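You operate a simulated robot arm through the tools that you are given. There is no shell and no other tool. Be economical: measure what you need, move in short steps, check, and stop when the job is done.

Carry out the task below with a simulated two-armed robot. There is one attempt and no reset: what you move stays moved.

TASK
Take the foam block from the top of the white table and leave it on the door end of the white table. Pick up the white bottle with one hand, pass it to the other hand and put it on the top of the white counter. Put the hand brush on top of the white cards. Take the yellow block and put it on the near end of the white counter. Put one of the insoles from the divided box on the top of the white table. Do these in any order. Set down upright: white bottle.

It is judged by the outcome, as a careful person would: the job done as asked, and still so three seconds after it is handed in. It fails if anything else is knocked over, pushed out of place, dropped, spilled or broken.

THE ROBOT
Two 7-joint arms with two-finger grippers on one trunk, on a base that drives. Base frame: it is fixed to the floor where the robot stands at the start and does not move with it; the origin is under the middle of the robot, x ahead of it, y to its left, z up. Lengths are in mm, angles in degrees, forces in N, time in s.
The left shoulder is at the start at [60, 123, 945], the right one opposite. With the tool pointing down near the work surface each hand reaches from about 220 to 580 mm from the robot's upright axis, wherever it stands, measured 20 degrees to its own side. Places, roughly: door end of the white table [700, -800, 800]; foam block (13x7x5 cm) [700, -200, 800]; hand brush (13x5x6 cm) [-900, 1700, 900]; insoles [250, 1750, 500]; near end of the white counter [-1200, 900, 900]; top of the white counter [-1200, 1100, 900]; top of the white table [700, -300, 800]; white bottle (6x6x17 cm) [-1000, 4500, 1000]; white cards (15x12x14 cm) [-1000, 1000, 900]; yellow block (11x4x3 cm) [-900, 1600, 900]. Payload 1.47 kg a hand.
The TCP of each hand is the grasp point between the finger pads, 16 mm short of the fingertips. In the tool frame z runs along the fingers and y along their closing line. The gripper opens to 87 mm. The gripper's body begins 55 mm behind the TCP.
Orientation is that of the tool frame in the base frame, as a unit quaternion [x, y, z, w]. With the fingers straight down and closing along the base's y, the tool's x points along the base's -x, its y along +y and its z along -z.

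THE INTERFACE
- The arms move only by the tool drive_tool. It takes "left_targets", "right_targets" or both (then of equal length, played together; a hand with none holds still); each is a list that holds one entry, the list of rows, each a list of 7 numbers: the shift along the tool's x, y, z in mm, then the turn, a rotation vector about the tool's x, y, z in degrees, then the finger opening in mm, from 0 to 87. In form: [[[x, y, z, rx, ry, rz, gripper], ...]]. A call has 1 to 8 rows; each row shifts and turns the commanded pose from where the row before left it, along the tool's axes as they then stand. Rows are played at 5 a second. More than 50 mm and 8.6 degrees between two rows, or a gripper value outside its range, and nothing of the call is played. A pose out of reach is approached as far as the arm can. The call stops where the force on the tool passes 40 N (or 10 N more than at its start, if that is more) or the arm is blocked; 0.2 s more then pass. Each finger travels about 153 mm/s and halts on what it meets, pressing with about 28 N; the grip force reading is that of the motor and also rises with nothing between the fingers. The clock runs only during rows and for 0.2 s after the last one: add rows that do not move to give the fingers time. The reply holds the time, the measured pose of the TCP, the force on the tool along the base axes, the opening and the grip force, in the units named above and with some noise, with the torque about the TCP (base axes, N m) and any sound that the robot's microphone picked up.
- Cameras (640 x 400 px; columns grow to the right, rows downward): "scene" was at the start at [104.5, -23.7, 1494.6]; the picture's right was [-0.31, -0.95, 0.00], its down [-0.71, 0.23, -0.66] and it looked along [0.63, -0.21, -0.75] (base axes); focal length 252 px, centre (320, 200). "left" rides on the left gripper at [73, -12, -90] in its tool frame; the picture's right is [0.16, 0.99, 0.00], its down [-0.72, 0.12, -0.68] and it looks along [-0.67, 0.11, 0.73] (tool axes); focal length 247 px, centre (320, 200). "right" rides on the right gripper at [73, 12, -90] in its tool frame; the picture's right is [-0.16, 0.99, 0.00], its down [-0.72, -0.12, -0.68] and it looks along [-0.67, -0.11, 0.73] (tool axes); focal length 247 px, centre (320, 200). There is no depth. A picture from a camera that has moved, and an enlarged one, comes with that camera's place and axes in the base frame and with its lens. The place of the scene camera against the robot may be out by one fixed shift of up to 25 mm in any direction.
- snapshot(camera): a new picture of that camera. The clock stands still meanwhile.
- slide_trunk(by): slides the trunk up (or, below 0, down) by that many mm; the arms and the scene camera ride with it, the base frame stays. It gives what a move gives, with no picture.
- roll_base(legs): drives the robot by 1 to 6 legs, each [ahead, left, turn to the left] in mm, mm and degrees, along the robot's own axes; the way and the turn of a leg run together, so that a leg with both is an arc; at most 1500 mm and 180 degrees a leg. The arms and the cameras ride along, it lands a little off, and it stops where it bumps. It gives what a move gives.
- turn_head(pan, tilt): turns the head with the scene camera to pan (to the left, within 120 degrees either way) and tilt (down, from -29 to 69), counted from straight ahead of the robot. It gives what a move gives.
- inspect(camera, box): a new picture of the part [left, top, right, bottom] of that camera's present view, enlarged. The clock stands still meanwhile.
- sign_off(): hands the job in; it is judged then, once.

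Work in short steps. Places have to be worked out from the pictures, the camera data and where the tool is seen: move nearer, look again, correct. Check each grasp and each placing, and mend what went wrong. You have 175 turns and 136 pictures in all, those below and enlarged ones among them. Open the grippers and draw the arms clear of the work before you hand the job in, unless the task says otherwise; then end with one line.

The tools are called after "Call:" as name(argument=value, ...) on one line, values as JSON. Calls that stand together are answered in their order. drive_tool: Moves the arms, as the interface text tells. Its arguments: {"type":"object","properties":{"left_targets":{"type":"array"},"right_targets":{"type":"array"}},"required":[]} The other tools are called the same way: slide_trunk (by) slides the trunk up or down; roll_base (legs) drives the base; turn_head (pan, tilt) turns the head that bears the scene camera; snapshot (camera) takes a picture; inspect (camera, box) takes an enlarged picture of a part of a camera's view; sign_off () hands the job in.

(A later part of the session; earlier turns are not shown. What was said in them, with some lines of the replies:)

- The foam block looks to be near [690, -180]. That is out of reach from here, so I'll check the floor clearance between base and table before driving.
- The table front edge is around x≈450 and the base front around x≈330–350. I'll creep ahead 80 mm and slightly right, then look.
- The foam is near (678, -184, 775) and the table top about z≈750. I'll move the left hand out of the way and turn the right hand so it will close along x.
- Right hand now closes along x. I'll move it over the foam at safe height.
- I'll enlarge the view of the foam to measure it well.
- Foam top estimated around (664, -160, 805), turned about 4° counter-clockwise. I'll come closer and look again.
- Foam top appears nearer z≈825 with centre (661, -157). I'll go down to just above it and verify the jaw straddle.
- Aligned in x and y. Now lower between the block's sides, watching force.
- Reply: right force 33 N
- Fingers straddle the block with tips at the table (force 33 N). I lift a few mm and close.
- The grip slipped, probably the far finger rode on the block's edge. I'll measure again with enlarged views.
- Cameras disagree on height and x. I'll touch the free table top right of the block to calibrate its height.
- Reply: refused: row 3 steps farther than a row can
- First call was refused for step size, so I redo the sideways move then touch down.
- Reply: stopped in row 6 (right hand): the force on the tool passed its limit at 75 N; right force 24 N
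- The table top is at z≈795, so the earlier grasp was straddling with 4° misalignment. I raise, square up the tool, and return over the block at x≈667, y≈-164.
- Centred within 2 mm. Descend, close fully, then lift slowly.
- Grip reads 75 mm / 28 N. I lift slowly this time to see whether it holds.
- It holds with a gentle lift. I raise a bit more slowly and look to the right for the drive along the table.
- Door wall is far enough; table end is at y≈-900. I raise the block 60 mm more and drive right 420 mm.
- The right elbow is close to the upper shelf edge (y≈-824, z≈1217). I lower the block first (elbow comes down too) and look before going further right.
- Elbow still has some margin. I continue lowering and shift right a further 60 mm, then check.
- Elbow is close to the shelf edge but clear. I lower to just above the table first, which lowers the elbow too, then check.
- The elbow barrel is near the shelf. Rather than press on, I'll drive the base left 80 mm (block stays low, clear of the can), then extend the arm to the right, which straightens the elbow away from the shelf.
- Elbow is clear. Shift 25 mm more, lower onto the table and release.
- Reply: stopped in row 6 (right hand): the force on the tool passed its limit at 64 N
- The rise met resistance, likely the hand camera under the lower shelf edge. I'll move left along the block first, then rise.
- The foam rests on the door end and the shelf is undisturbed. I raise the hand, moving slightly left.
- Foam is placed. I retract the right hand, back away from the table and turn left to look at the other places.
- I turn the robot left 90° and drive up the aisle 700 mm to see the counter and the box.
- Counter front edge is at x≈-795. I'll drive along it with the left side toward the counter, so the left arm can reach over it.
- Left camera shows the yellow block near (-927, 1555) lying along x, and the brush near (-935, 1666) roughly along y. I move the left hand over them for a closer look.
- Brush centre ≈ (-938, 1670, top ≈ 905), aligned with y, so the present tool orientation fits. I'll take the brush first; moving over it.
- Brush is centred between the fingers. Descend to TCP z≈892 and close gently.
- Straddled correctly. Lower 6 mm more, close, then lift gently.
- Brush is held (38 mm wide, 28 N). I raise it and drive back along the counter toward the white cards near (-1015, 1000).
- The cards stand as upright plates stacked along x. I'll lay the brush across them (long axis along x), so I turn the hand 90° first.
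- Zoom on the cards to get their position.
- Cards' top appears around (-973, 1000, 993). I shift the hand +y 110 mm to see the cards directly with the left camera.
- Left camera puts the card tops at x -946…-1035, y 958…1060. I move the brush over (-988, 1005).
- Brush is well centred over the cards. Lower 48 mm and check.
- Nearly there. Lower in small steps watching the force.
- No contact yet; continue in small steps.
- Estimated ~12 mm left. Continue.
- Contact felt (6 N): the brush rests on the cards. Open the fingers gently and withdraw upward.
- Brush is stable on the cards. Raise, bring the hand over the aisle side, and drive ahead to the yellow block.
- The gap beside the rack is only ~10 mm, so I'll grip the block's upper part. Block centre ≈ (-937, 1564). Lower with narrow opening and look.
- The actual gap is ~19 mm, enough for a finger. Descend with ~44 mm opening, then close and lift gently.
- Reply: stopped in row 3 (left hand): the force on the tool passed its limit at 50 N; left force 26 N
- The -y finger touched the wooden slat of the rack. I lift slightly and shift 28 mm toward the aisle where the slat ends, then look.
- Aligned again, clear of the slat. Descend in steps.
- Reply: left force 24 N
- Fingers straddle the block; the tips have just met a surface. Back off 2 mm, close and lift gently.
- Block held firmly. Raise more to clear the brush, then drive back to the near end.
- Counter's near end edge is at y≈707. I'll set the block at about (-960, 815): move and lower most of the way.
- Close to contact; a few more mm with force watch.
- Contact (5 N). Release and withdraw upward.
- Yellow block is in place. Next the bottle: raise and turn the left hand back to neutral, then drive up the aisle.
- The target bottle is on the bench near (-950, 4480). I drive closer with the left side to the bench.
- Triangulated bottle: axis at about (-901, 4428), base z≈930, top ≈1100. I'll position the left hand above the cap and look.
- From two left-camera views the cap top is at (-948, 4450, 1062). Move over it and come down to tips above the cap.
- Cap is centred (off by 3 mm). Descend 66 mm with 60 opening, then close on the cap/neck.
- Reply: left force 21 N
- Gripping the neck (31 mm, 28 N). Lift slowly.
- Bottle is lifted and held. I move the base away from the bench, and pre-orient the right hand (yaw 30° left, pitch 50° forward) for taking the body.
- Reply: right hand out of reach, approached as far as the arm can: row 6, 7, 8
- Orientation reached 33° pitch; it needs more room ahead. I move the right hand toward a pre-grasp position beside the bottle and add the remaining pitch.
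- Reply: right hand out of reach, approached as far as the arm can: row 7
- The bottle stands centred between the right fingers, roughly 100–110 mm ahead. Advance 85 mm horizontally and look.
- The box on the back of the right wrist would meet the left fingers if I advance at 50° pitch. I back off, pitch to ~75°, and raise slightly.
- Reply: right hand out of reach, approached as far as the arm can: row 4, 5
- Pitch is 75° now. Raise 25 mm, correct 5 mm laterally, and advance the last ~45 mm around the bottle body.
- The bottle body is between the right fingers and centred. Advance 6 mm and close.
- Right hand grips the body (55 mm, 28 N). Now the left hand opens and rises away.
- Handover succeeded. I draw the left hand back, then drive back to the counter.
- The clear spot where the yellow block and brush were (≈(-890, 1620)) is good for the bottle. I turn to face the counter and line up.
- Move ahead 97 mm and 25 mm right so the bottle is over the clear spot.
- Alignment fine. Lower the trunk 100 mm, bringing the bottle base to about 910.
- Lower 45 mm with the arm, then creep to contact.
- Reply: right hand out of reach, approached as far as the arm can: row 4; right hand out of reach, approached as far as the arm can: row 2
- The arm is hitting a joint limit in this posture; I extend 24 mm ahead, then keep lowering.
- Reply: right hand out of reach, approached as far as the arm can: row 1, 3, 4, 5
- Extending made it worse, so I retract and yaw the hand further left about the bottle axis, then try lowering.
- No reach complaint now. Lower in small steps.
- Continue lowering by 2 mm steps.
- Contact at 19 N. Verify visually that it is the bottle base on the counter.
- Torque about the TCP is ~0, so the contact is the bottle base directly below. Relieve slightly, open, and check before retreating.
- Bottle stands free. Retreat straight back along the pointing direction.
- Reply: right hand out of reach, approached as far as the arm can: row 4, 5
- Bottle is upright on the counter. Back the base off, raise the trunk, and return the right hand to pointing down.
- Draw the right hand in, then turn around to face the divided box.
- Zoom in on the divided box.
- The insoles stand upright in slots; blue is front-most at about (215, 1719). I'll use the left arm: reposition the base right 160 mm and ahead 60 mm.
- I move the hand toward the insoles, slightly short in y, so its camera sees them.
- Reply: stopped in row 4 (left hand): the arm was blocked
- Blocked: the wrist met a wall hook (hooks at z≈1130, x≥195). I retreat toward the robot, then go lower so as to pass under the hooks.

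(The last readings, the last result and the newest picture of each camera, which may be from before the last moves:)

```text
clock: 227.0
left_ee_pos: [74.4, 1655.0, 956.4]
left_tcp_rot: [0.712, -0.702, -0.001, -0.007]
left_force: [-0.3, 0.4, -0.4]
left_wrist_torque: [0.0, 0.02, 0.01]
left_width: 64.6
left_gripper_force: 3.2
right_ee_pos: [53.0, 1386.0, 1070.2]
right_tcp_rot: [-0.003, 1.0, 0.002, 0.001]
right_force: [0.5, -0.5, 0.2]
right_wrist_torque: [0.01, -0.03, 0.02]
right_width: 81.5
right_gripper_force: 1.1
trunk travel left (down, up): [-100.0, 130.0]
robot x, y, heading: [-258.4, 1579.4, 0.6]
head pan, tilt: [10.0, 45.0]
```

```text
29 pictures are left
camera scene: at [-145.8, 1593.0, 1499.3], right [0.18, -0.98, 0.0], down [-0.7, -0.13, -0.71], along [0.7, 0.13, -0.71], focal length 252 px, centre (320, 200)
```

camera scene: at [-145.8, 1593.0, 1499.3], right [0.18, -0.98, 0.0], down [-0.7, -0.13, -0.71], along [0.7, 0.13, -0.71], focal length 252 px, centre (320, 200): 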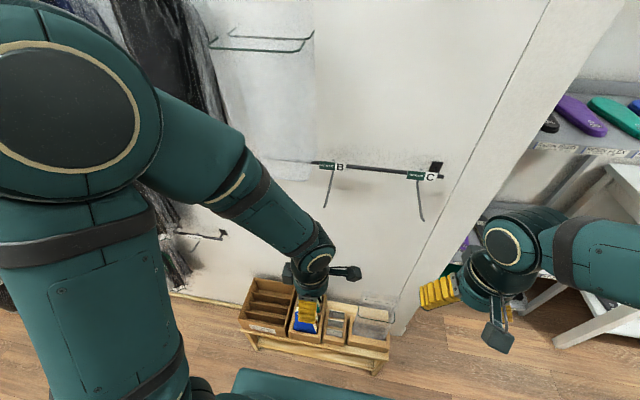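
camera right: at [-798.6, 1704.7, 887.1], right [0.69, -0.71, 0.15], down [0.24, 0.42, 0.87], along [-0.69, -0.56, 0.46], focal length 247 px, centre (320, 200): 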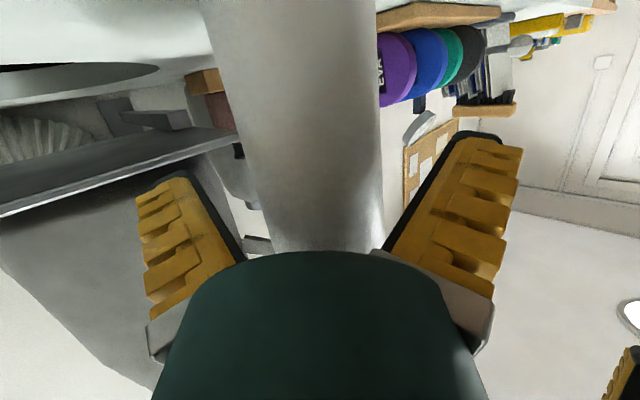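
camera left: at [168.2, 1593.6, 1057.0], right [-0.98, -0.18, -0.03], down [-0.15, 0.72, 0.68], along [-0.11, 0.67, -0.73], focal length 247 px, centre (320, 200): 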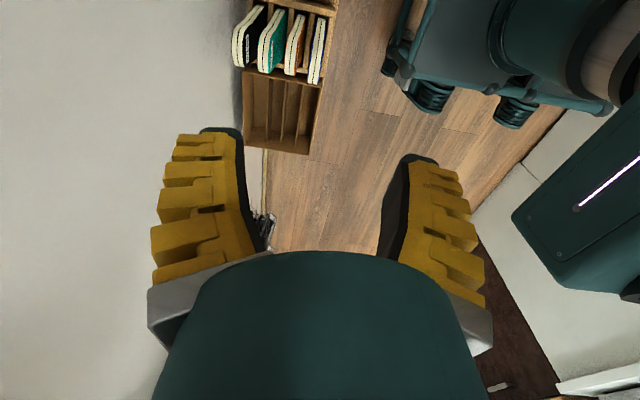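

Hooks look undisturbed. Lower the trunk 98 mm, lower the hand, and look at the insoles.

Call:
slide_trunk(by=-98)

Call:
drive_tool(left_targets=[[[0, 0, 30, 0, 0, 0, 60], [0, 0, 30, 0, 0, 0, 60], [0, -20, 20, 0, 0, 0, 60], [0, -20, 0, 0, 0, 0, 60]]])

Call:
snapshot(camera="left")

```text
clock: 228.3
left_ee_pos: [75.2, 1655.5, 857.7]
left_tcp_rot: [0.713, -0.701, -0.001, -0.006]
left_force: [-0.3, -0.2, -0.2]
left_wrist_torque: [-0.01, -0.01, -0.04]
left_width: 64.5
left_gripper_force: 3.5
right_ee_pos: [52.0, 1384.2, 971.3]
right_tcp_rot: [-0.003, 1.0, 0.002, 0.001]
right_force: [-0.6, 0.7, -0.1]
right_wrist_torque: [-0.02, -0.01, 0.04]
right_width: 81.7
right_gripper_force: 1.1
trunk travel left (down, up): [-2.0, 228.0]
robot x, y, heading: [-254.3, 1577.2, 0.5]
head pan, tilt: [10.0, 45.0]
```

```text
clock: 229.3
left_ee_pos: [115.7, 1657.1, 777.4]
left_tcp_rot: [0.713, -0.701, 0.0, -0.007]
left_force: [-0.2, -0.7, 0.0]
left_wrist_torque: [0.0, 0.03, 0.0]
left_width: 64.7
left_gripper_force: 3.4
right_ee_pos: [52.8, 1385.9, 970.1]
right_tcp_rot: [-0.003, 1.0, 0.001, 0.001]
right_force: [-0.7, 0.1, -0.5]
right_wrist_torque: [-0.02, 0.0, -0.03]
right_width: 81.6
right_gripper_force: 0.8
trunk travel left (down, up): [-2.0, 228.0]
robot x, y, heading: [-255.3, 1578.1, 0.7]
head pan, tilt: [10.0, 45.0]
```

```text
28 pictures are left
camera left: at [127.7, 1583.8, 868.0], right [-0.98, -0.17, -0.01], down [-0.13, 0.72, 0.69], along [-0.11, 0.68, -0.73], focal length 247 px, centre (320, 200)
```

left: 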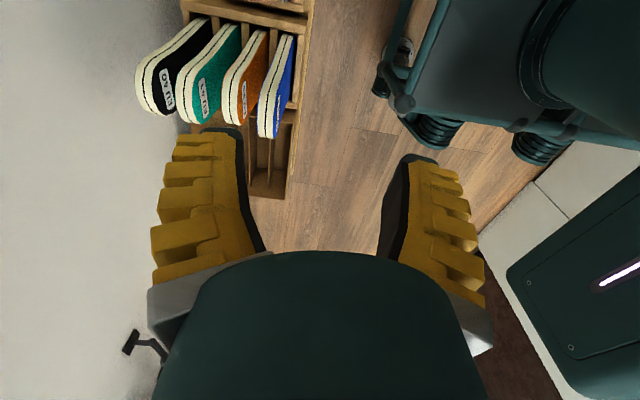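

Blue insole apex is at about (161, 1715, 648), ~17 mm thick, with a ~17 mm gap to the orange one. I move above it with a narrow opening (~24 mm).

Call:
drive_tool(left_targets=[[[-20, -15, 20, 0, 0, 0, 18], [-20, -15, 25, 0, 0, 0, 18], [-18, -13, 25, 0, 0, 0, 18], [0, 0, 15, 0, 0, 0, 18], [0, 0, 0, 0, 0, 0, 18]]])

Call:
snapshot(camera="left")

```text
clock: 230.6
left_ee_pos: [158.9, 1715.5, 695.6]
left_tcp_rot: [0.713, -0.701, 0.001, -0.007]
left_force: [0.4, -0.3, -0.8]
left_wrist_torque: [0.0, 0.0, -0.03]
left_width: 24.6
left_gripper_force: 4.9
right_ee_pos: [52.3, 1385.1, 970.4]
right_tcp_rot: [-0.003, 1.0, 0.002, 0.0]
right_force: [0.1, -0.7, 0.6]
right_wrist_torque: [0.0, 0.01, 0.0]
right_width: 81.5
right_gripper_force: 1.0
trunk travel left (down, up): [-2.0, 228.0]
robot x, y, heading: [-255.5, 1577.3, 0.3]
head pan, tilt: [10.0, 45.0]
```

```text
27 pictures are left
camera left: at [169.4, 1642.2, 784.6], right [-0.98, -0.17, -0.01], down [-0.13, 0.72, 0.69], along [-0.11, 0.68, -0.73], focal length 247 px, centre (320, 200)
```

left: 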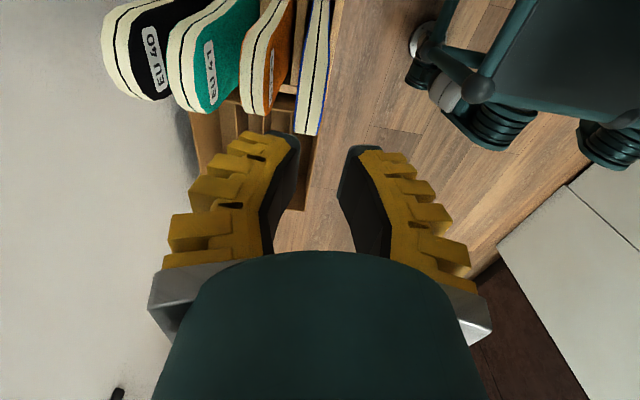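

Blue's centre is ~7 mm further in +x. Shift 6 mm and lower so that tips just pass the apex, then check.

Call:
drive_tool(left_targets=[[[0, -6, 10, 0, 0, 0, 18], [0, 0, 15, 0, 0, 0, 18], [0, 0, 13, 0, 0, 0, 18], [0, 0, 0, 0, 0, 0, 18]]])

Call:
snapshot(camera="left")

```text
clock: 231.6
left_ee_pos: [165.1, 1716.1, 656.5]
left_tcp_rot: [0.713, -0.701, 0.0, -0.006]
left_force: [-0.4, -0.9, -0.2]
left_wrist_torque: [0.05, -0.02, -0.01]
left_width: 24.6
left_gripper_force: 4.8
right_ee_pos: [50.5, 1385.6, 970.1]
right_tcp_rot: [-0.003, 1.0, 0.002, 0.001]
right_force: [-1.0, 0.4, -0.8]
right_wrist_torque: [-0.04, -0.04, -0.02]
right_width: 81.5
right_gripper_force: 0.8
trunk travel left (down, up): [-2.0, 228.0]
robot x, y, heading: [-256.9, 1576.9, 0.3]
head pan, tilt: [10.0, 45.0]
```

```text
26 pictures are left
camera left: at [176.3, 1642.1, 746.3], right [-0.98, -0.17, -0.01], down [-0.13, 0.72, 0.69], along [-0.11, 0.68, -0.73], focal length 247 px, centre (320, 200)
```

left: 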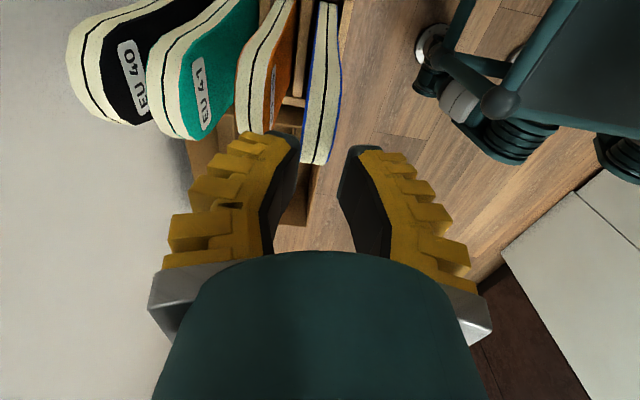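

Good straddle. Narrow slightly, shift 2 mm and descend carefully to grip ~25 mm of the insole.

Call:
drive_tool(left_targets=[[[0, -2, 0, 0, 0, 0, 15], [0, 0, 7, 0, 0, 0, 15], [0, 0, 7, 0, 0, 0, 15], [0, 0, 7, 0, 0, 0, 15], [0, 0, 7, 0, 0, 0, 15], [0, 0, 6, 0, 0, 0, 15], [0, 0, 0, 0, 0, 0, 15]]])

Call:
snapshot(camera="left")

```text
clock: 233.2
left_ee_pos: [167.2, 1718.1, 621.3]
left_tcp_rot: [0.712, -0.702, 0.0, -0.006]
left_force: [0.3, -1.2, 0.3]
left_wrist_torque: [0.01, -0.02, -0.02]
left_width: 21.8
left_gripper_force: 5.1
right_ee_pos: [52.4, 1385.4, 969.6]
right_tcp_rot: [-0.003, 1.0, 0.002, 0.001]
right_force: [-0.4, 0.1, -0.4]
right_wrist_torque: [0.0, 0.0, 0.02]
right_width: 81.7
right_gripper_force: 1.3
trunk travel left (down, up): [-2.0, 228.0]
robot x, y, heading: [-257.7, 1575.8, 0.8]
head pan, tilt: [10.0, 45.0]
```

```text
25 pictures are left
camera left: at [178.5, 1643.0, 711.5], right [-0.98, -0.17, -0.01], down [-0.13, 0.72, 0.69], along [-0.11, 0.68, -0.73], focal length 247 px, centre (320, 200)
```

left: 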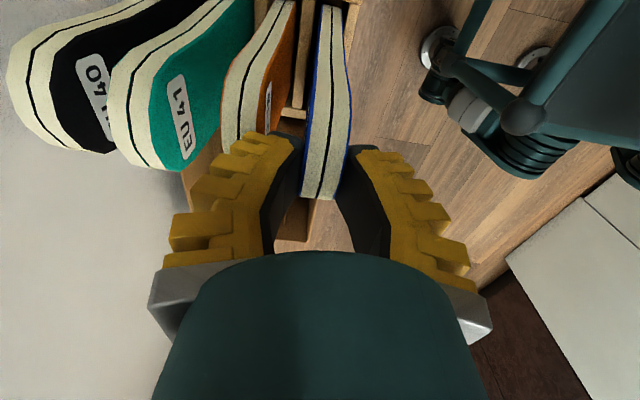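

Fingers are on both sides of the blue insole with no contact force. Close and lift gently.

Call:
drive_tool(left_targets=[[[0, 0, 0, 0, 0, 0, 5], [0, 0, 0, 0, 0, 0, 0], [0, 0, 0, 0, 0, 0, 0], [0, 0, -4, 0, 0, 0, 0], [0, 0, -6, 0, 0, 0, 0], [0, 0, -10, 0, 0, 0, 0], [0, 0, -15, 0, 0, 0, 0], [0, 0, -15, 0, 0, 0, 0]]])

Call:
drive_tool(left_targets=[[[0, 0, -20, 0, 0, 0, 0], [0, 0, -20, 0, 0, 0, 0], [0, 0, -20, 0, 0, 0, 0], [0, 0, -20, 0, 0, 0, 0], [0, 0, -20, 0, 0, 0, 0], [0, 0, -20, 0, 0, 0, 0]]])

Call:
snapshot(camera="scene")

```text
clock: 234.9
left_ee_pos: [164.2, 1715.9, 671.7]
left_tcp_rot: [0.713, -0.701, 0.0, -0.006]
left_force: [0.1, -0.8, -0.3]
left_wrist_torque: [0.0, -0.01, 0.03]
left_width: 10.2
left_gripper_force: 28.0
right_ee_pos: [53.4, 1385.0, 971.4]
right_tcp_rot: [-0.003, 1.0, 0.001, 0.001]
right_force: [0.1, -0.2, -0.1]
right_wrist_torque: [0.02, -0.01, 0.05]
right_width: 81.5
right_gripper_force: 1.0
trunk travel left (down, up): [-2.0, 228.0]
robot x, y, heading: [-254.9, 1577.8, 0.8]
head pan, tilt: [10.0, 45.0]
```

```text
clock: 236.3
left_ee_pos: [164.6, 1713.4, 791.1]
left_tcp_rot: [0.712, -0.702, -0.001, -0.007]
left_force: [0.7, -0.4, -0.7]
left_wrist_torque: [0.0, 0.0, 0.0]
left_width: 9.9
left_gripper_force: 28.2
right_ee_pos: [53.2, 1385.1, 971.4]
right_tcp_rot: [-0.004, 1.0, 0.001, 0.001]
right_force: [0.1, 0.2, 0.3]
right_wrist_torque: [-0.01, 0.02, -0.02]
right_width: 82.0
right_gripper_force: 1.1
trunk travel left (down, up): [-2.0, 228.0]
robot x, y, heading: [-255.5, 1576.1, 0.3]
head pan, tilt: [10.0, 45.0]
```

```text
24 pictures are left
camera scene: at [-146.1, 1593.0, 1401.4], right [0.18, -0.98, 0.0], down [-0.7, -0.13, -0.71], along [0.7, 0.13, -0.71], focal length 252 px, centre (320, 200)
```

scene: 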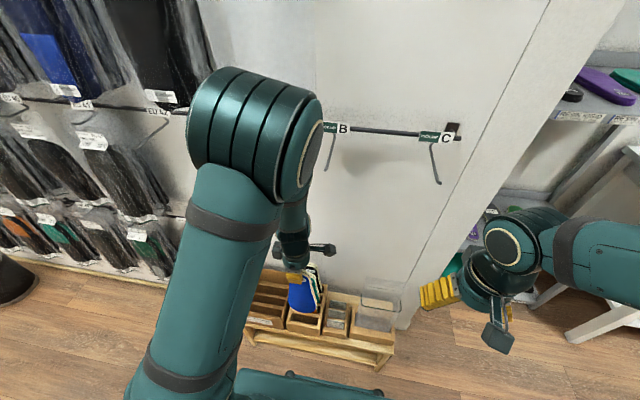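

Check the insole's state by zooming in.

Call:
inspect(camera="scene", box=[240, 230, 400, 350])

```text
3.33 times, centred on (320, 290) of scene
camera zoom: at [-146.1, 1593.0, 1401.4], right [0.18, -0.98, 0.0], down [-0.7, -0.13, -0.71], along [0.7, 0.13, -0.71], focal length 840 px, centre (320, -100)
```

zoom: 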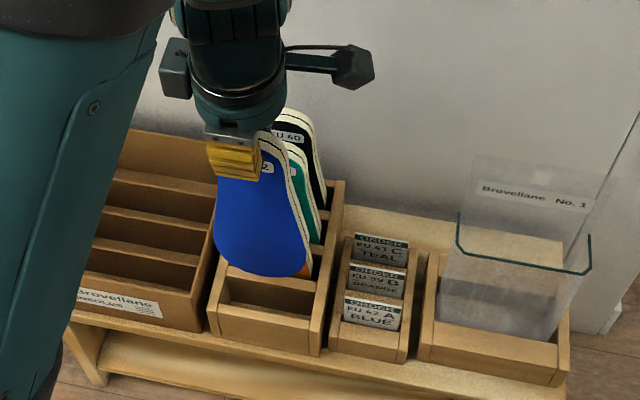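

The insole is out of its slot. Lift 40 mm more and retreat toward the robot.

Call:
drive_tool(left_targets=[[[0, 0, -20, 0, 0, 0, 0], [0, 5, -20, 0, 0, 0, 0], [0, 25, -10, 0, 0, 0, 0], [0, 35, 0, 0, 0, 0, 0], [0, 35, 0, 0, 0, 0, 0], [0, 30, 0, 0, 0, 0, 0]]])

Call:
roll_base(legs=[[-150, 0, 0]])

Call:
slide_trunk(by=98)

Call:
snapshot(camera="left")

```text
clock: 237.8
left_ee_pos: [71.6, 1705.3, 844.4]
left_tcp_rot: [0.713, -0.701, 0.0, -0.006]
left_force: [0.3, 0.0, -0.3]
left_wrist_torque: [0.02, -0.01, 0.05]
left_width: 9.7
left_gripper_force: 27.8
left hand out of reach, approached as far as the arm can: row 5, 6
right_ee_pos: [51.7, 1385.5, 970.9]
right_tcp_rot: [-0.004, 1.0, 0.002, 0.001]
right_force: [-0.5, 0.1, 0.3]
right_wrist_torque: [0.02, -0.02, 0.01]
right_width: 81.7
right_gripper_force: 0.5
trunk travel left (down, up): [-2.0, 228.0]
robot x, y, heading: [-256.3, 1578.2, 0.7]
head pan, tilt: [10.0, 45.0]
```

```text
clock: 239.1
left_ee_pos: [-79.1, 1704.1, 844.6]
left_tcp_rot: [0.712, -0.702, 0.0, -0.007]
left_force: [-0.3, 0.2, -0.7]
left_wrist_torque: [0.0, -0.06, -0.04]
left_width: 9.9
left_gripper_force: 27.9
right_ee_pos: [-97.5, 1383.7, 972.2]
right_tcp_rot: [-0.002, 1.0, 0.002, 0.001]
right_force: [-0.2, -0.1, -0.4]
right_wrist_torque: [0.0, 0.0, -0.01]
right_width: 81.7
right_gripper_force: 0.8
trunk travel left (down, up): [-2.0, 228.0]
robot x, y, heading: [-407.1, 1576.8, 0.3]
head pan, tilt: [10.0, 45.0]
```

```text
clock: 240.4
left_ee_pos: [-77.9, 1703.8, 942.3]
left_tcp_rot: [0.711, -0.703, 0.0, -0.007]
left_force: [-0.4, 0.1, -0.4]
left_wrist_torque: [0.01, 0.03, 0.0]
left_width: 10.0
left_gripper_force: 27.8
right_ee_pos: [-97.1, 1384.5, 1069.6]
right_tcp_rot: [-0.003, 1.0, 0.002, 0.0]
right_force: [0.1, 0.5, 0.5]
right_wrist_torque: [-0.01, 0.0, -0.01]
right_width: 81.5
right_gripper_force: 1.2
trunk travel left (down, up): [-100.0, 130.0]
robot x, y, heading: [-401.8, 1570.9, 0.4]
head pan, tilt: [10.0, 45.0]
```

```text
22 pictures are left
camera left: at [-66.5, 1629.6, 1032.1], right [-0.99, -0.17, -0.01], down [-0.13, 0.72, 0.69], along [-0.11, 0.68, -0.73], focal length 247 px, centre (320, 200)
```

left: 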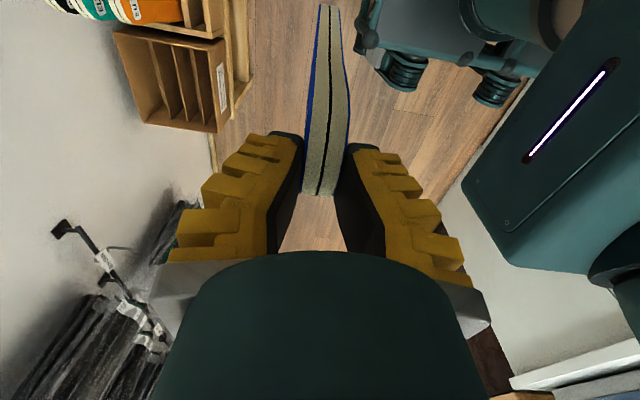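

Insole is held securely. Raise it and drive to the white table.

Call:
drive_tool(left_targets=[[[0, 0, -20, 0, 0, 0, 0], [0, 0, -30, 0, 0, 0, 0], [0, 0, -35, 0, 0, 0, 0], [0, 0, -35, 0, 0, 0, 0], [0, 0, -30, 0, 0, 0, 0], [0, 0, -20, 0, 0, 0, 0]]])

Call:
roll_base(legs=[[0, -1000, 0], [0, -920, 0], [330, 0, 0]])

Call:
turn_head(pan=0, tilt=50)

Call:
snapshot(camera="scene")

```text
clock: 242.0
left_ee_pos: [-78.3, 1703.0, 1106.8]
left_tcp_rot: [0.709, -0.701, 0.032, 0.062]
left_force: [-0.6, 1.1, -1.1]
left_wrist_torque: [0.02, 0.01, 0.02]
left_width: 9.8
left_gripper_force: 28.3
right_ee_pos: [-96.9, 1384.6, 1070.0]
right_tcp_rot: [-0.003, 1.0, 0.002, 0.0]
right_force: [-0.6, -0.5, -0.4]
right_wrist_torque: [0.01, 0.0, 0.0]
right_width: 81.4
right_gripper_force: 1.0
trunk travel left (down, up): [-100.0, 130.0]
robot x, y, heading: [-405.1, 1574.4, 0.4]
head pan, tilt: [10.0, 45.0]
stopped in row 6 (left hand): the arm was blocked; the commanded pose is now the measured one
```

```text
clock: 260.9
left_ee_pos: [281.4, -221.1, 1106.9]
left_tcp_rot: [0.709, -0.701, 0.034, 0.064]
left_force: [0.6, 1.0, -0.8]
left_wrist_torque: [0.04, -0.01, 0.02]
left_width: 9.6
left_gripper_force: 28.0
right_ee_pos: [267.1, -537.4, 1069.7]
right_tcp_rot: [-0.008, 1.0, 0.003, 0.0]
right_force: [0.6, 0.1, -0.4]
right_wrist_torque: [0.0, 0.01, 0.01]
right_width: 81.5
right_gripper_force: 0.9
trunk travel left (down, up): [-100.0, 130.0]
robot x, y, heading: [-45.9, -347.8, 0.8]
head pan, tilt: [10.0, 45.0]
```

```text
clock: 261.7
left_ee_pos: [280.7, -221.1, 1107.6]
left_tcp_rot: [0.71, -0.7, 0.035, 0.063]
left_force: [0.2, 0.3, -0.4]
left_wrist_torque: [0.03, -0.03, -0.04]
left_width: 9.5
left_gripper_force: 28.1
right_ee_pos: [265.0, -537.0, 1070.2]
right_tcp_rot: [-0.008, 1.0, 0.001, 0.001]
right_force: [0.6, -0.4, 0.2]
right_wrist_torque: [0.01, 0.01, -0.03]
right_width: 81.6
right_gripper_force: 1.2
trunk travel left (down, up): [-100.0, 130.0]
robot x, y, heading: [-41.8, -347.5, 0.8]
head pan, tilt: [0.0, 50.0]
```

```text
21 pictures are left
camera scene: at [36.4, -281.4, 1501.6], right [0.79, -0.61, 0.0], down [-0.42, -0.54, -0.73], along [0.44, 0.58, -0.69], focal length 252 px, centre (320, 200)
```

scene: 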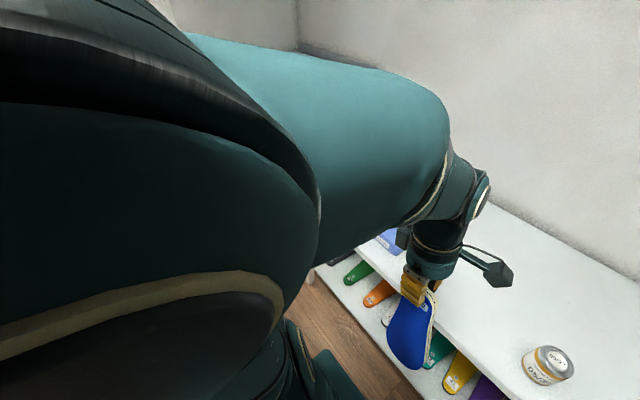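

The left elbow ran against the head (its view is pushed aside). I extend the left hand ahead to free it, levelling the tool.

Call:
drive_tool(left_targets=[[[0, -25, 0, 0, -4, 0, 0], [0, -35, 0, 0, -4, 0, 0], [0, -40, 0, 0, 0, 0, 0], [0, -40, 0, 0, 0, 0, 0]]])

Call:
turn_head(pan=0, tilt=55)

Call:
snapshot(camera="scene")

```text
clock: 262.7
left_ee_pos: [424.0, -223.2, 1103.2]
left_tcp_rot: [0.71, -0.704, -0.016, 0.013]
left_force: [0.1, -0.4, -1.6]
left_wrist_torque: [-0.02, 0.0, 0.02]
left_width: 10.0
left_gripper_force: 27.8
right_ee_pos: [267.7, -537.4, 1069.5]
right_tcp_rot: [-0.008, 1.0, 0.002, 0.0]
right_force: [0.1, 0.3, -0.3]
right_wrist_torque: [0.03, 0.02, -0.01]
right_width: 81.9
right_gripper_force: 0.9
trunk travel left (down, up): [-100.0, 130.0]
robot x, y, heading: [-41.4, -347.0, 1.1]
head pan, tilt: [0.0, 50.0]
```

```text
clock: 263.3
left_ee_pos: [422.5, -222.1, 1102.6]
left_tcp_rot: [0.711, -0.703, -0.016, 0.013]
left_force: [-0.3, 0.1, -0.3]
left_wrist_torque: [0.01, -0.01, 0.01]
left_width: 9.7
left_gripper_force: 28.0
right_ee_pos: [265.6, -536.6, 1069.1]
right_tcp_rot: [-0.008, 1.0, 0.002, 0.001]
right_force: [0.2, 1.2, 0.3]
right_wrist_torque: [-0.02, 0.05, 0.01]
right_width: 81.7
right_gripper_force: 0.6
trunk travel left (down, up): [-100.0, 130.0]
robot x, y, heading: [-44.4, -347.1, 1.1]
head pan, tilt: [0.0, 55.0]
```

```text
20 pictures are left
camera scene: at [58.2, -345.4, 1486.0], right [0.02, -1.0, 0.0], down [-0.82, -0.01, -0.57], along [0.57, 0.01, -0.82], focal length 252 px, centre (320, 200)
```

scene: 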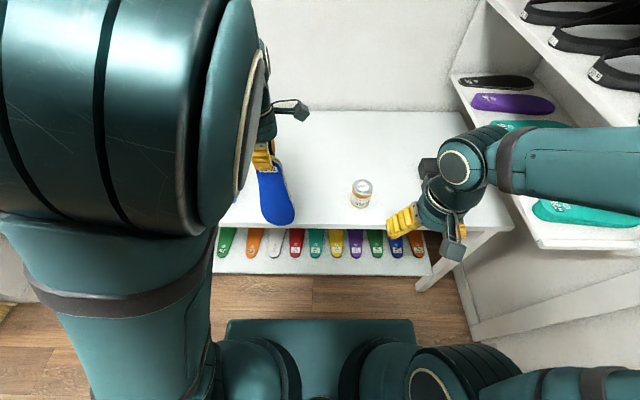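

Head is free. Drive ahead 115 mm and right 35 mm so the insole is over the free table area, then pitch the hand forward.

Call:
roll_base(legs=[[115, -35, -1]])

Call:
drive_tool(left_targets=[[[0, 0, 0, 8, 0, 0, 0], [0, 0, 0, 8, 0, 0, 0], [0, 0, 0, 8, 0, 0, 0], [0, 0, 0, 8, 0, 0, 0], [0, 0, 0, 8, 0, 0, 0], [0, 0, 0, 8, 0, 0, 0], [0, 0, 0, 8, 0, 0, 0], [0, 0, 0, 8, 0, 0, 0]]])

Call:
snapshot(camera="scene")

```text
clock: 264.6
left_ee_pos: [538.7, -264.4, 1102.2]
left_tcp_rot: [-0.705, 0.709, 0.016, -0.014]
left_force: [-0.3, -0.1, -1.9]
left_wrist_torque: [0.05, -0.01, 0.01]
left_width: 10.0
left_gripper_force: 27.9
right_ee_pos: [376.7, -576.2, 1068.8]
right_tcp_rot: [0.001, 1.0, 0.001, 0.0]
right_force: [0.0, -0.1, -0.5]
right_wrist_torque: [0.0, 0.06, 0.01]
right_width: 81.7
right_gripper_force: 1.2
trunk travel left (down, up): [-100.0, 130.0]
robot x, y, heading: [69.3, -380.6, 0.1]
head pan, tilt: [0.0, 55.0]
```

```text
clock: 266.4
left_ee_pos: [545.5, -267.7, 1105.7]
left_tcp_rot: [-0.603, 0.611, -0.364, 0.361]
left_force: [0.2, -0.2, -1.8]
left_wrist_torque: [-0.01, 0.1, 0.0]
left_width: 10.8
left_gripper_force: 27.6
left hand out of reach, approached as far as the arm can: row 8
right_ee_pos: [375.6, -576.9, 1068.9]
right_tcp_rot: [0.001, 1.0, 0.002, 0.0]
right_force: [-0.7, 0.4, -1.2]
right_wrist_torque: [0.02, 0.03, 0.01]
right_width: 81.6
right_gripper_force: 1.5
trunk travel left (down, up): [-100.0, 130.0]
robot x, y, heading: [67.8, -383.6, 0.2]
head pan, tilt: [0.0, 55.0]
```

```text
19 pictures are left
camera scene: at [171.6, -380.6, 1486.2], right [0.01, -1.0, 0.0], down [-0.82, -0.01, -0.58], along [0.58, 0.01, -0.82], focal length 252 px, centre (320, 200)
```

scene: 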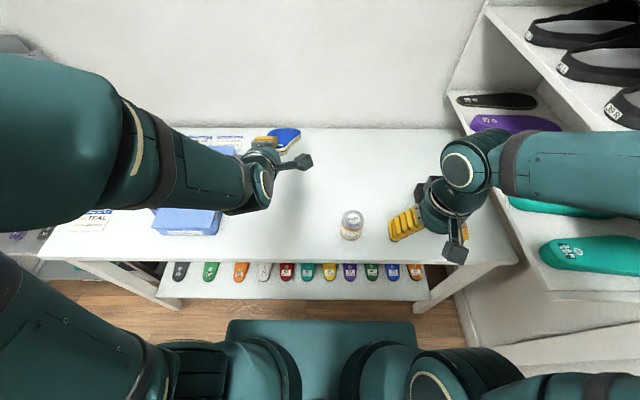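

The insole points forward, pitched 62°. Lower the trunk, then lower the hand toward the table.

Call:
slide_trunk(by=-98)

Call:
drive_tool(left_targets=[[[0, 17, 9, 0, 0, 0, 0], [0, 17, 9, 0, 0, 0, 0], [0, 17, 9, 0, 0, 0, 0], [0, 13, 7, 0, 0, 0, 0], [0, 0, 0, 0, 0, 0, 0]]])

Call:
snapshot(camera="scene")

```text
clock: 267.7
left_ee_pos: [544.9, -265.2, 1009.1]
left_tcp_rot: [-0.605, 0.61, -0.362, 0.361]
left_force: [0.3, -0.4, -1.9]
left_wrist_torque: [0.01, 0.11, -0.01]
left_width: 10.9
left_gripper_force: 28.4
right_ee_pos: [374.7, -575.8, 972.3]
right_tcp_rot: [0.001, 1.0, 0.001, 0.001]
right_force: [0.4, 0.7, -0.6]
right_wrist_torque: [0.01, 0.01, -0.02]
right_width: 81.6
right_gripper_force: 0.4
trunk travel left (down, up): [-2.0, 228.0]
robot x, y, heading: [66.8, -383.8, 0.0]
head pan, tilt: [0.0, 55.0]
```

```text
clock: 268.9
left_ee_pos: [560.5, -271.1, 939.5]
left_tcp_rot: [-0.605, 0.61, -0.362, 0.361]
left_force: [-1.4, -0.8, -0.2]
left_wrist_torque: [-0.13, -0.01, -0.18]
left_width: 10.2
left_gripper_force: 27.6
left hand out of reach, approached as far as the arm can: row 1, 2, 3
right_ee_pos: [374.9, -576.1, 971.2]
right_tcp_rot: [0.001, 1.0, 0.001, 0.0]
right_force: [0.5, -0.5, 1.2]
right_wrist_torque: [-0.01, -0.01, 0.01]
right_width: 81.8
right_gripper_force: 1.0
trunk travel left (down, up): [-2.0, 228.0]
robot x, y, heading: [71.7, -381.0, 0.1]
head pan, tilt: [0.0, 55.0]
```

```text
18 pictures are left
camera scene: at [170.4, -380.7, 1388.0], right [0.0, -1.0, 0.0], down [-0.82, 0.0, -0.57], along [0.57, 0.0, -0.82], focal length 252 px, centre (320, 200)
```

scene: 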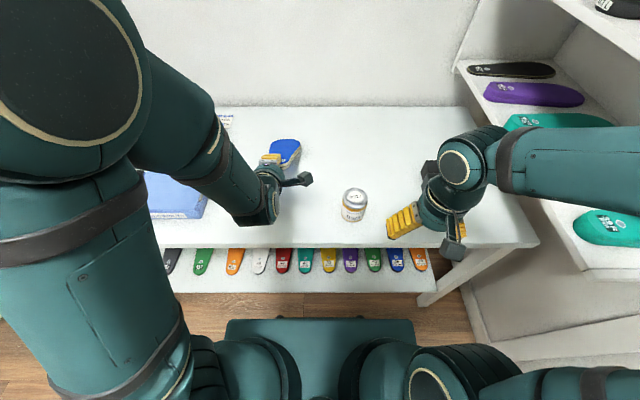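

Zoom to see the insole's relation to the table.

Call:
inspect(camera="scene", box=[200, 110, 360, 230])

Call:
snapshot(camera="left")

```text
3.33 times, centred on (280, 170) of scene
camera zoom: at [170.4, -380.7, 1388.0], right [0.0, -1.0, 0.0], down [-0.82, 0.0, -0.57], along [0.57, 0.0, -0.82], focal length 840 px, centre (453, 300)
```

zoom: 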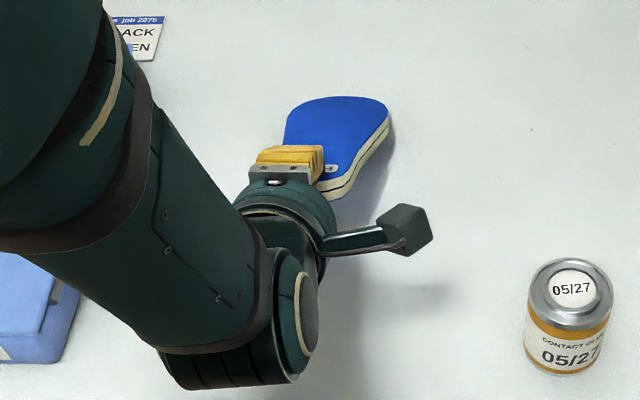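

```text
16 pictures are left
camera left: at [487.4, -343.7, 992.7], right [-0.47, -0.15, -0.87], down [-0.65, 0.73, 0.22], along [0.6, 0.67, -0.44], focal length 247 px, centre (320, 200)
```

left: 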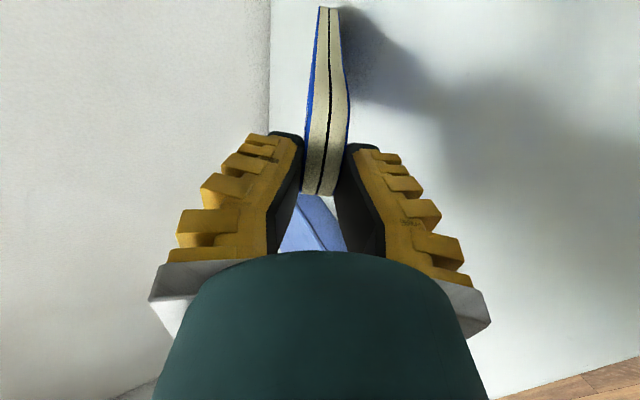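

The tip has just reached the table. Flatten the insole further while lowering.

Call:
drive_tool(left_targets=[[[0, 15, 2, 3, 0, 0, 0], [0, 15, 1.5, 3, 0, 0, 0], [0, 15, 1, 3, 0, 0, 0], [0, 13, 0, 3, 0, 0, 0], [0, 0, 0, 0, 0, 0, 0]]])

Call:
snapshot(camera="left")

```text
clock: 270.1
left_ee_pos: [568.3, -277.5, 883.6]
left_tcp_rot: [-0.563, 0.568, -0.425, 0.424]
left_force: [-1.1, 0.7, 1.0]
left_wrist_torque: [-0.01, 0.0, -0.02]
left_width: 10.6
left_gripper_force: 27.9
left hand out of reach, approached as far as the arm can: row 1, 2, 3
right_ee_pos: [374.0, -576.0, 970.1]
right_tcp_rot: [0.001, 1.0, 0.001, 0.0]
right_force: [0.1, -0.2, 0.0]
right_wrist_torque: [0.03, -0.02, 0.01]
right_width: 81.8
right_gripper_force: 1.4
trunk travel left (down, up): [-2.0, 228.0]
robot x, y, heading: [66.4, -380.4, -0.2]
head pan, tilt: [0.0, 55.0]
```

```text
15 pictures are left
camera left: at [485.1, -349.4, 919.8], right [-0.28, -0.15, -0.95], down [-0.68, 0.73, 0.08], along [0.68, 0.67, -0.31], focal length 247 px, centre (320, 200)
```

left: 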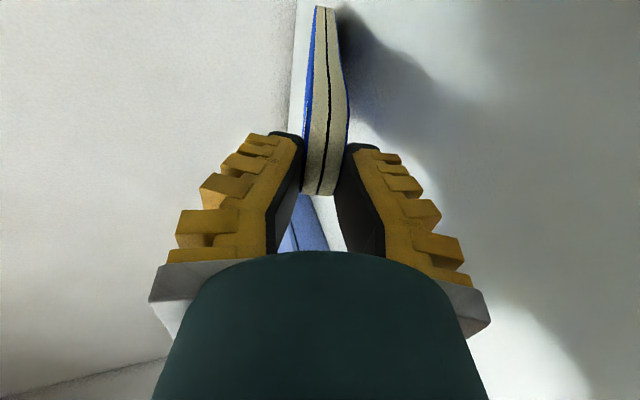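

Continue flattening and lowering a little more.

Call:
drive_tool(left_targets=[[[0, 12, 0.4, 2.5, 0, 0, 0], [0, 12, 0.4, 2.5, 0, 0, 0], [0, 8, 0, 2, 0, 0, 0], [0, 0, 0, 0, 0, 0, 0]]])

Call:
inspect(camera="scene", box=[200, 110, 360, 230])

```text
clock: 271.1
left_ee_pos: [559.3, -276.4, 851.5]
left_tcp_rot: [-0.536, 0.541, -0.458, 0.457]
left_force: [0.1, 0.4, 0.2]
left_wrist_torque: [-0.02, 0.01, 0.03]
left_width: 10.2
left_gripper_force: 27.9
right_ee_pos: [375.7, -576.4, 971.1]
right_tcp_rot: [0.001, 1.0, 0.002, 0.001]
right_force: [0.4, 0.0, 0.3]
right_wrist_torque: [-0.01, 0.0, 0.0]
right_width: 81.5
right_gripper_force: 1.1
trunk travel left (down, up): [-2.0, 228.0]
robot x, y, heading: [65.9, -379.4, 0.2]
head pan, tilt: [0.0, 55.0]
```

```text
3.33 times, centred on (280, 170) of scene
camera zoom: at [170.4, -381.1, 1388.0], right [0.0, -1.0, 0.0], down [-0.82, 0.0, -0.57], along [0.57, 0.0, -0.82], focal length 840 px, centre (453, 300)
```

zoom: 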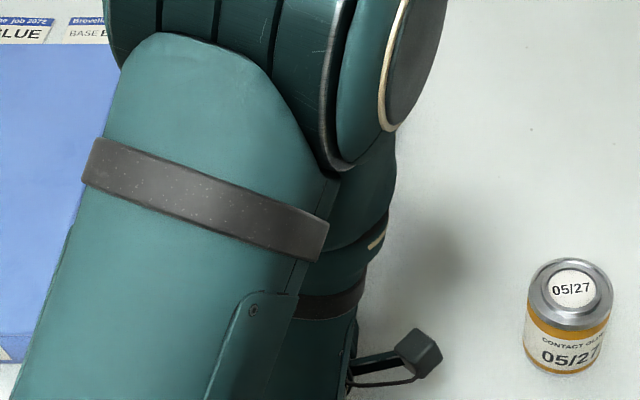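

The hand is nearly horizontal (81°) with the insole's far end on the table. Open, settle down a bit, and slide the hand back out.

Call:
drive_tool(left_targets=[[[0, 6, 1, 0, 0, 0, 0], [0, 4, 0.5, 0, 0, 0, 10], [0, 0, 0, 0, 0, 0, 22], [0, 0, 0, 0, 0, 0, 30], [0, 0, -8, 0, 0, 0, 34], [0, 0, -15, 0, 0, 0, 36], [0, 0, -20, 0, 0, 0, 36], [0, 0, -20, 0, 0, 0, 36]]])

Call:
snapshot(camera="left")

```text
clock: 272.8
left_ee_pos: [542.0, -282.0, 840.1]
left_tcp_rot: [0.534, -0.534, 0.459, -0.468]
left_force: [0.9, 7.1, 22.6]
left_wrist_torque: [-0.02, 0.14, 0.12]
left_width: 28.2
left_gripper_force: 0.0
left hand out of reach, approached as far as the arm can: row 6, 7, 8
right_ee_pos: [374.0, -577.3, 971.9]
right_tcp_rot: [-0.001, 1.0, 0.002, 0.001]
right_force: [0.3, 0.4, -0.4]
right_wrist_torque: [0.0, 0.02, 0.01]
right_width: 81.5
right_gripper_force: 0.6
trunk travel left (down, up): [-2.0, 228.0]
robot x, y, heading: [69.6, -383.9, 0.1]
head pan, tilt: [0.0, 55.0]
stopped in row 8 (left hand): the force on the tool passed its limit at 45 N (the readings are from after the stop); the commanded pose is now the measured one
```

```text
13 pictures are left
camera left: at [455.5, -356.2, 863.8], right [-0.14, -0.15, -0.98], down [-0.7, 0.72, -0.01], along [0.71, 0.68, -0.2], focal length 247 px, centre (320, 200)
```

left: 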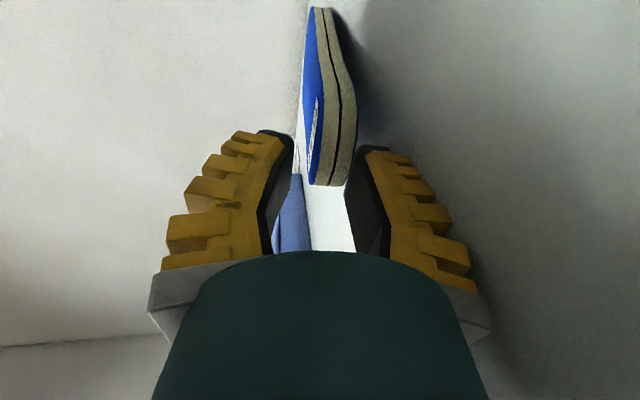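

Retreat with the arm is limited and something lightly touches the table. I lift 5 mm and back the base away instead.

Call:
drive_tool(left_targets=[[[0, -4, 0, 0, 0, 0, 34], [0, -3, 0, 0, 0, 0, 34], [0, 0, 0, 0, 0, 0, 34]]])

Call:
roll_base(legs=[[-120, 0, 0]])

Call:
snapshot(camera="left")

```text
clock: 273.6
left_ee_pos: [544.2, -283.8, 842.1]
left_tcp_rot: [-0.535, 0.537, -0.459, 0.464]
left_force: [-2.3, 4.6, 6.0]
left_wrist_torque: [0.14, 0.09, -0.02]
left_width: 36.5
left_gripper_force: 2.0
right_ee_pos: [373.8, -575.5, 971.1]
right_tcp_rot: [-0.001, 1.0, 0.003, 0.001]
right_force: [0.0, 1.2, 0.4]
right_wrist_torque: [-0.01, 0.02, 0.01]
right_width: 81.8
right_gripper_force: 0.9
trunk travel left (down, up): [-2.0, 228.0]
robot x, y, heading: [68.0, -383.3, 0.2]
head pan, tilt: [0.0, 55.0]
```

```text
clock: 274.8
left_ee_pos: [422.5, -283.1, 842.7]
left_tcp_rot: [0.537, -0.535, 0.458, -0.464]
left_force: [0.6, -0.2, -0.2]
left_wrist_torque: [0.0, 0.03, 0.0]
left_width: 40.2
left_gripper_force: 3.8
right_ee_pos: [254.0, -575.3, 971.1]
right_tcp_rot: [0.0, 1.0, 0.002, 0.001]
right_force: [-0.5, 0.7, 0.1]
right_wrist_torque: [-0.02, -0.04, 0.0]
right_width: 81.7
right_gripper_force: 1.5
trunk travel left (down, up): [-2.0, 228.0]
robot x, y, heading: [-51.3, -382.2, -0.0]
head pan, tilt: [0.0, 55.0]
```

```text
12 pictures are left
camera left: at [335.5, -356.8, 868.1], right [-0.15, -0.15, -0.98], down [-0.69, 0.72, -0.01], along [0.7, 0.68, -0.21], focal length 247 px, centre (320, 200)
```

left: 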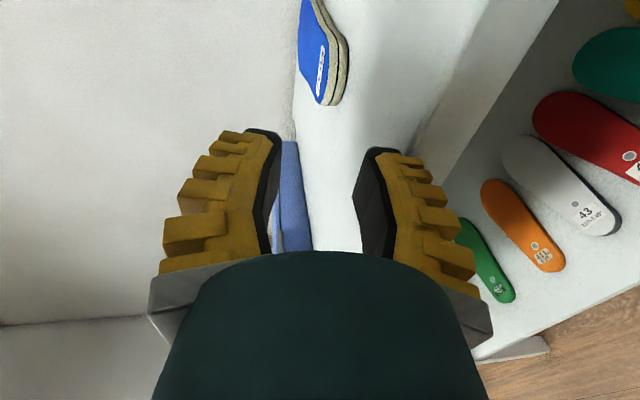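

The insole lies on the table. Back off further, raise the trunk, and view the table.

Call:
roll_base(legs=[[-200, 0, 0]])

Call:
slide_trunk(by=98)

Call:
turn_head(pan=-15, tilt=35)

Call:
snapshot(camera="scene")

```text
clock: 276.4
left_ee_pos: [224.6, -284.9, 843.2]
left_tcp_rot: [-0.535, 0.537, -0.459, 0.464]
left_force: [-0.2, 0.7, 0.5]
left_wrist_torque: [0.03, -0.04, 0.02]
left_width: 40.1
left_gripper_force: 4.4
right_ee_pos: [54.0, -577.2, 972.0]
right_tcp_rot: [0.002, 1.0, 0.002, 0.001]
right_force: [-0.5, 0.5, 1.0]
right_wrist_torque: [0.03, 0.0, 0.01]
right_width: 81.8
right_gripper_force: 0.8
trunk travel left (down, up): [-2.0, 228.0]
robot x, y, heading: [-247.7, -386.3, -0.1]
head pan, tilt: [0.0, 55.0]
```

```text
clock: 277.7
left_ee_pos: [225.4, -285.1, 940.0]
left_tcp_rot: [-0.534, 0.538, -0.459, 0.463]
left_force: [0.2, -0.2, 0.7]
left_wrist_torque: [-0.02, 0.02, 0.01]
left_width: 40.0
left_gripper_force: 4.8
right_ee_pos: [54.9, -576.5, 1068.9]
right_tcp_rot: [0.002, 1.0, 0.002, 0.0]
right_force: [-0.2, 0.0, 0.7]
right_wrist_torque: [0.04, 0.0, 0.02]
right_width: 81.8
right_gripper_force: 1.4
trunk travel left (down, up): [-100.0, 130.0]
robot x, y, heading: [-249.2, -379.2, -0.3]
head pan, tilt: [0.0, 55.0]
```

```text
clock: 278.6
left_ee_pos: [224.1, -284.8, 940.9]
left_tcp_rot: [-0.534, 0.537, -0.459, 0.464]
left_force: [-0.2, 0.5, 0.0]
left_wrist_torque: [-0.01, 0.01, 0.0]
left_width: 40.2
left_gripper_force: 3.8
right_ee_pos: [55.4, -576.6, 1069.7]
right_tcp_rot: [0.002, 1.0, 0.002, 0.001]
right_force: [0.0, -1.2, -0.7]
right_wrist_torque: [-0.02, -0.02, -0.01]
right_width: 81.6
right_gripper_force: 1.4
trunk travel left (down, up): [-100.0, 130.0]
robot x, y, heading: [-255.2, -381.3, -0.5]
head pan, tilt: [-15.0, 35.0]
```

```text
11 pictures are left
camera scene: at [-136.2, -403.9, 1514.1], right [-0.26, -0.97, 0.0], down [-0.55, 0.15, -0.82], along [0.79, -0.21, -0.57], focal length 252 px, centre (320, 200)
```

scene: 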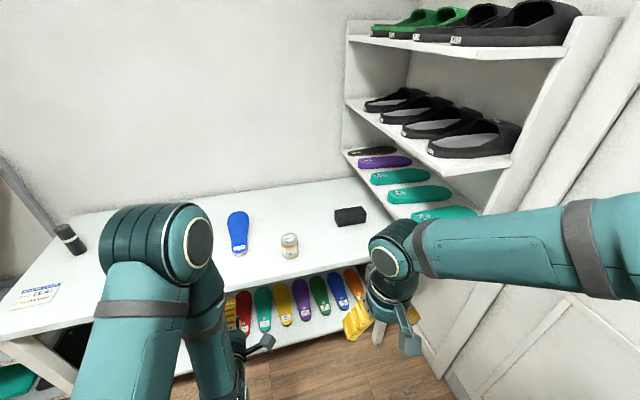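

Foam, insole and can all look right. I open the left gripper and take one last look back at the counter.

Call:
drive_tool(left_targets=[[[0, 0, 0, 0, 0, 0, 80], [0, 0, 0, 0, 0, 0, 80]]])

Call:
turn_head(pan=112, tilt=18)

Call:
inspect(camera="scene", box=[160, 60, 480, 320])

```text
clock: 279.2
left_ee_pos: [224.7, -284.3, 940.6]
left_tcp_rot: [-0.534, 0.538, -0.459, 0.463]
left_force: [0.1, 0.5, -0.1]
left_wrist_torque: [-0.03, -0.04, 0.03]
left_width: 81.7
left_gripper_force: 0.7
right_ee_pos: [55.3, -576.2, 1069.5]
right_tcp_rot: [0.002, 1.0, 0.002, 0.0]
right_force: [0.4, 0.3, -0.3]
right_wrist_torque: [0.0, 0.0, -0.01]
right_width: 81.7
right_gripper_force: 1.5
trunk travel left (down, up): [-100.0, 130.0]
robot x, y, heading: [-251.5, -380.8, -0.1]
head pan, tilt: [-15.0, 35.0]
```

```text
clock: 281.2
left_ee_pos: [224.7, -284.3, 939.6]
left_tcp_rot: [-0.535, 0.537, -0.459, 0.463]
left_force: [-0.3, -0.8, 0.4]
left_wrist_torque: [-0.03, 0.0, 0.01]
left_width: 81.8
left_gripper_force: 1.1
right_ee_pos: [53.9, -577.5, 1069.6]
right_tcp_rot: [0.001, 1.0, 0.002, 0.001]
right_force: [0.4, 0.1, -0.5]
right_wrist_torque: [0.01, 0.01, 0.01]
right_width: 81.7
right_gripper_force: 1.2
trunk travel left (down, up): [-100.0, 130.0]
robot x, y, heading: [-251.6, -382.2, -0.3]
head pan, tilt: [112.0, 18.0]
```

```text
1.54 times, centred on (320, 190) of scene
camera zoom: at [-255.9, -294.3, 1541.3], right [0.93, 0.37, 0.0], down [0.12, -0.29, -0.95], along [-0.35, 0.88, -0.31], focal length 388 px, centre (320, 215)
```

zoom: 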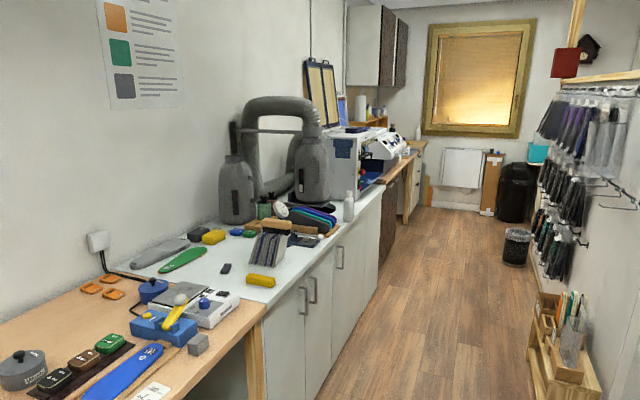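

Everything is in place: the bottle stands upright on the counter, the brush is on the cards, the yellow block is at the near end, and the foam and insole are on the white table. Handing in.

Call:
sign_off()

```text
The job is handed in.
```

All five items are placed as asked: the foam block is on the door end of the white table and the blue insole on its top. The brush is on the white cards, the yellow block is on the near end of the white counter, and the bottle, passed from the left hand to the right, stands upright on the counter. A hand bumped a shelf edge and a wall hook along the way, but nothing looked moved or knocked over in the pictures.
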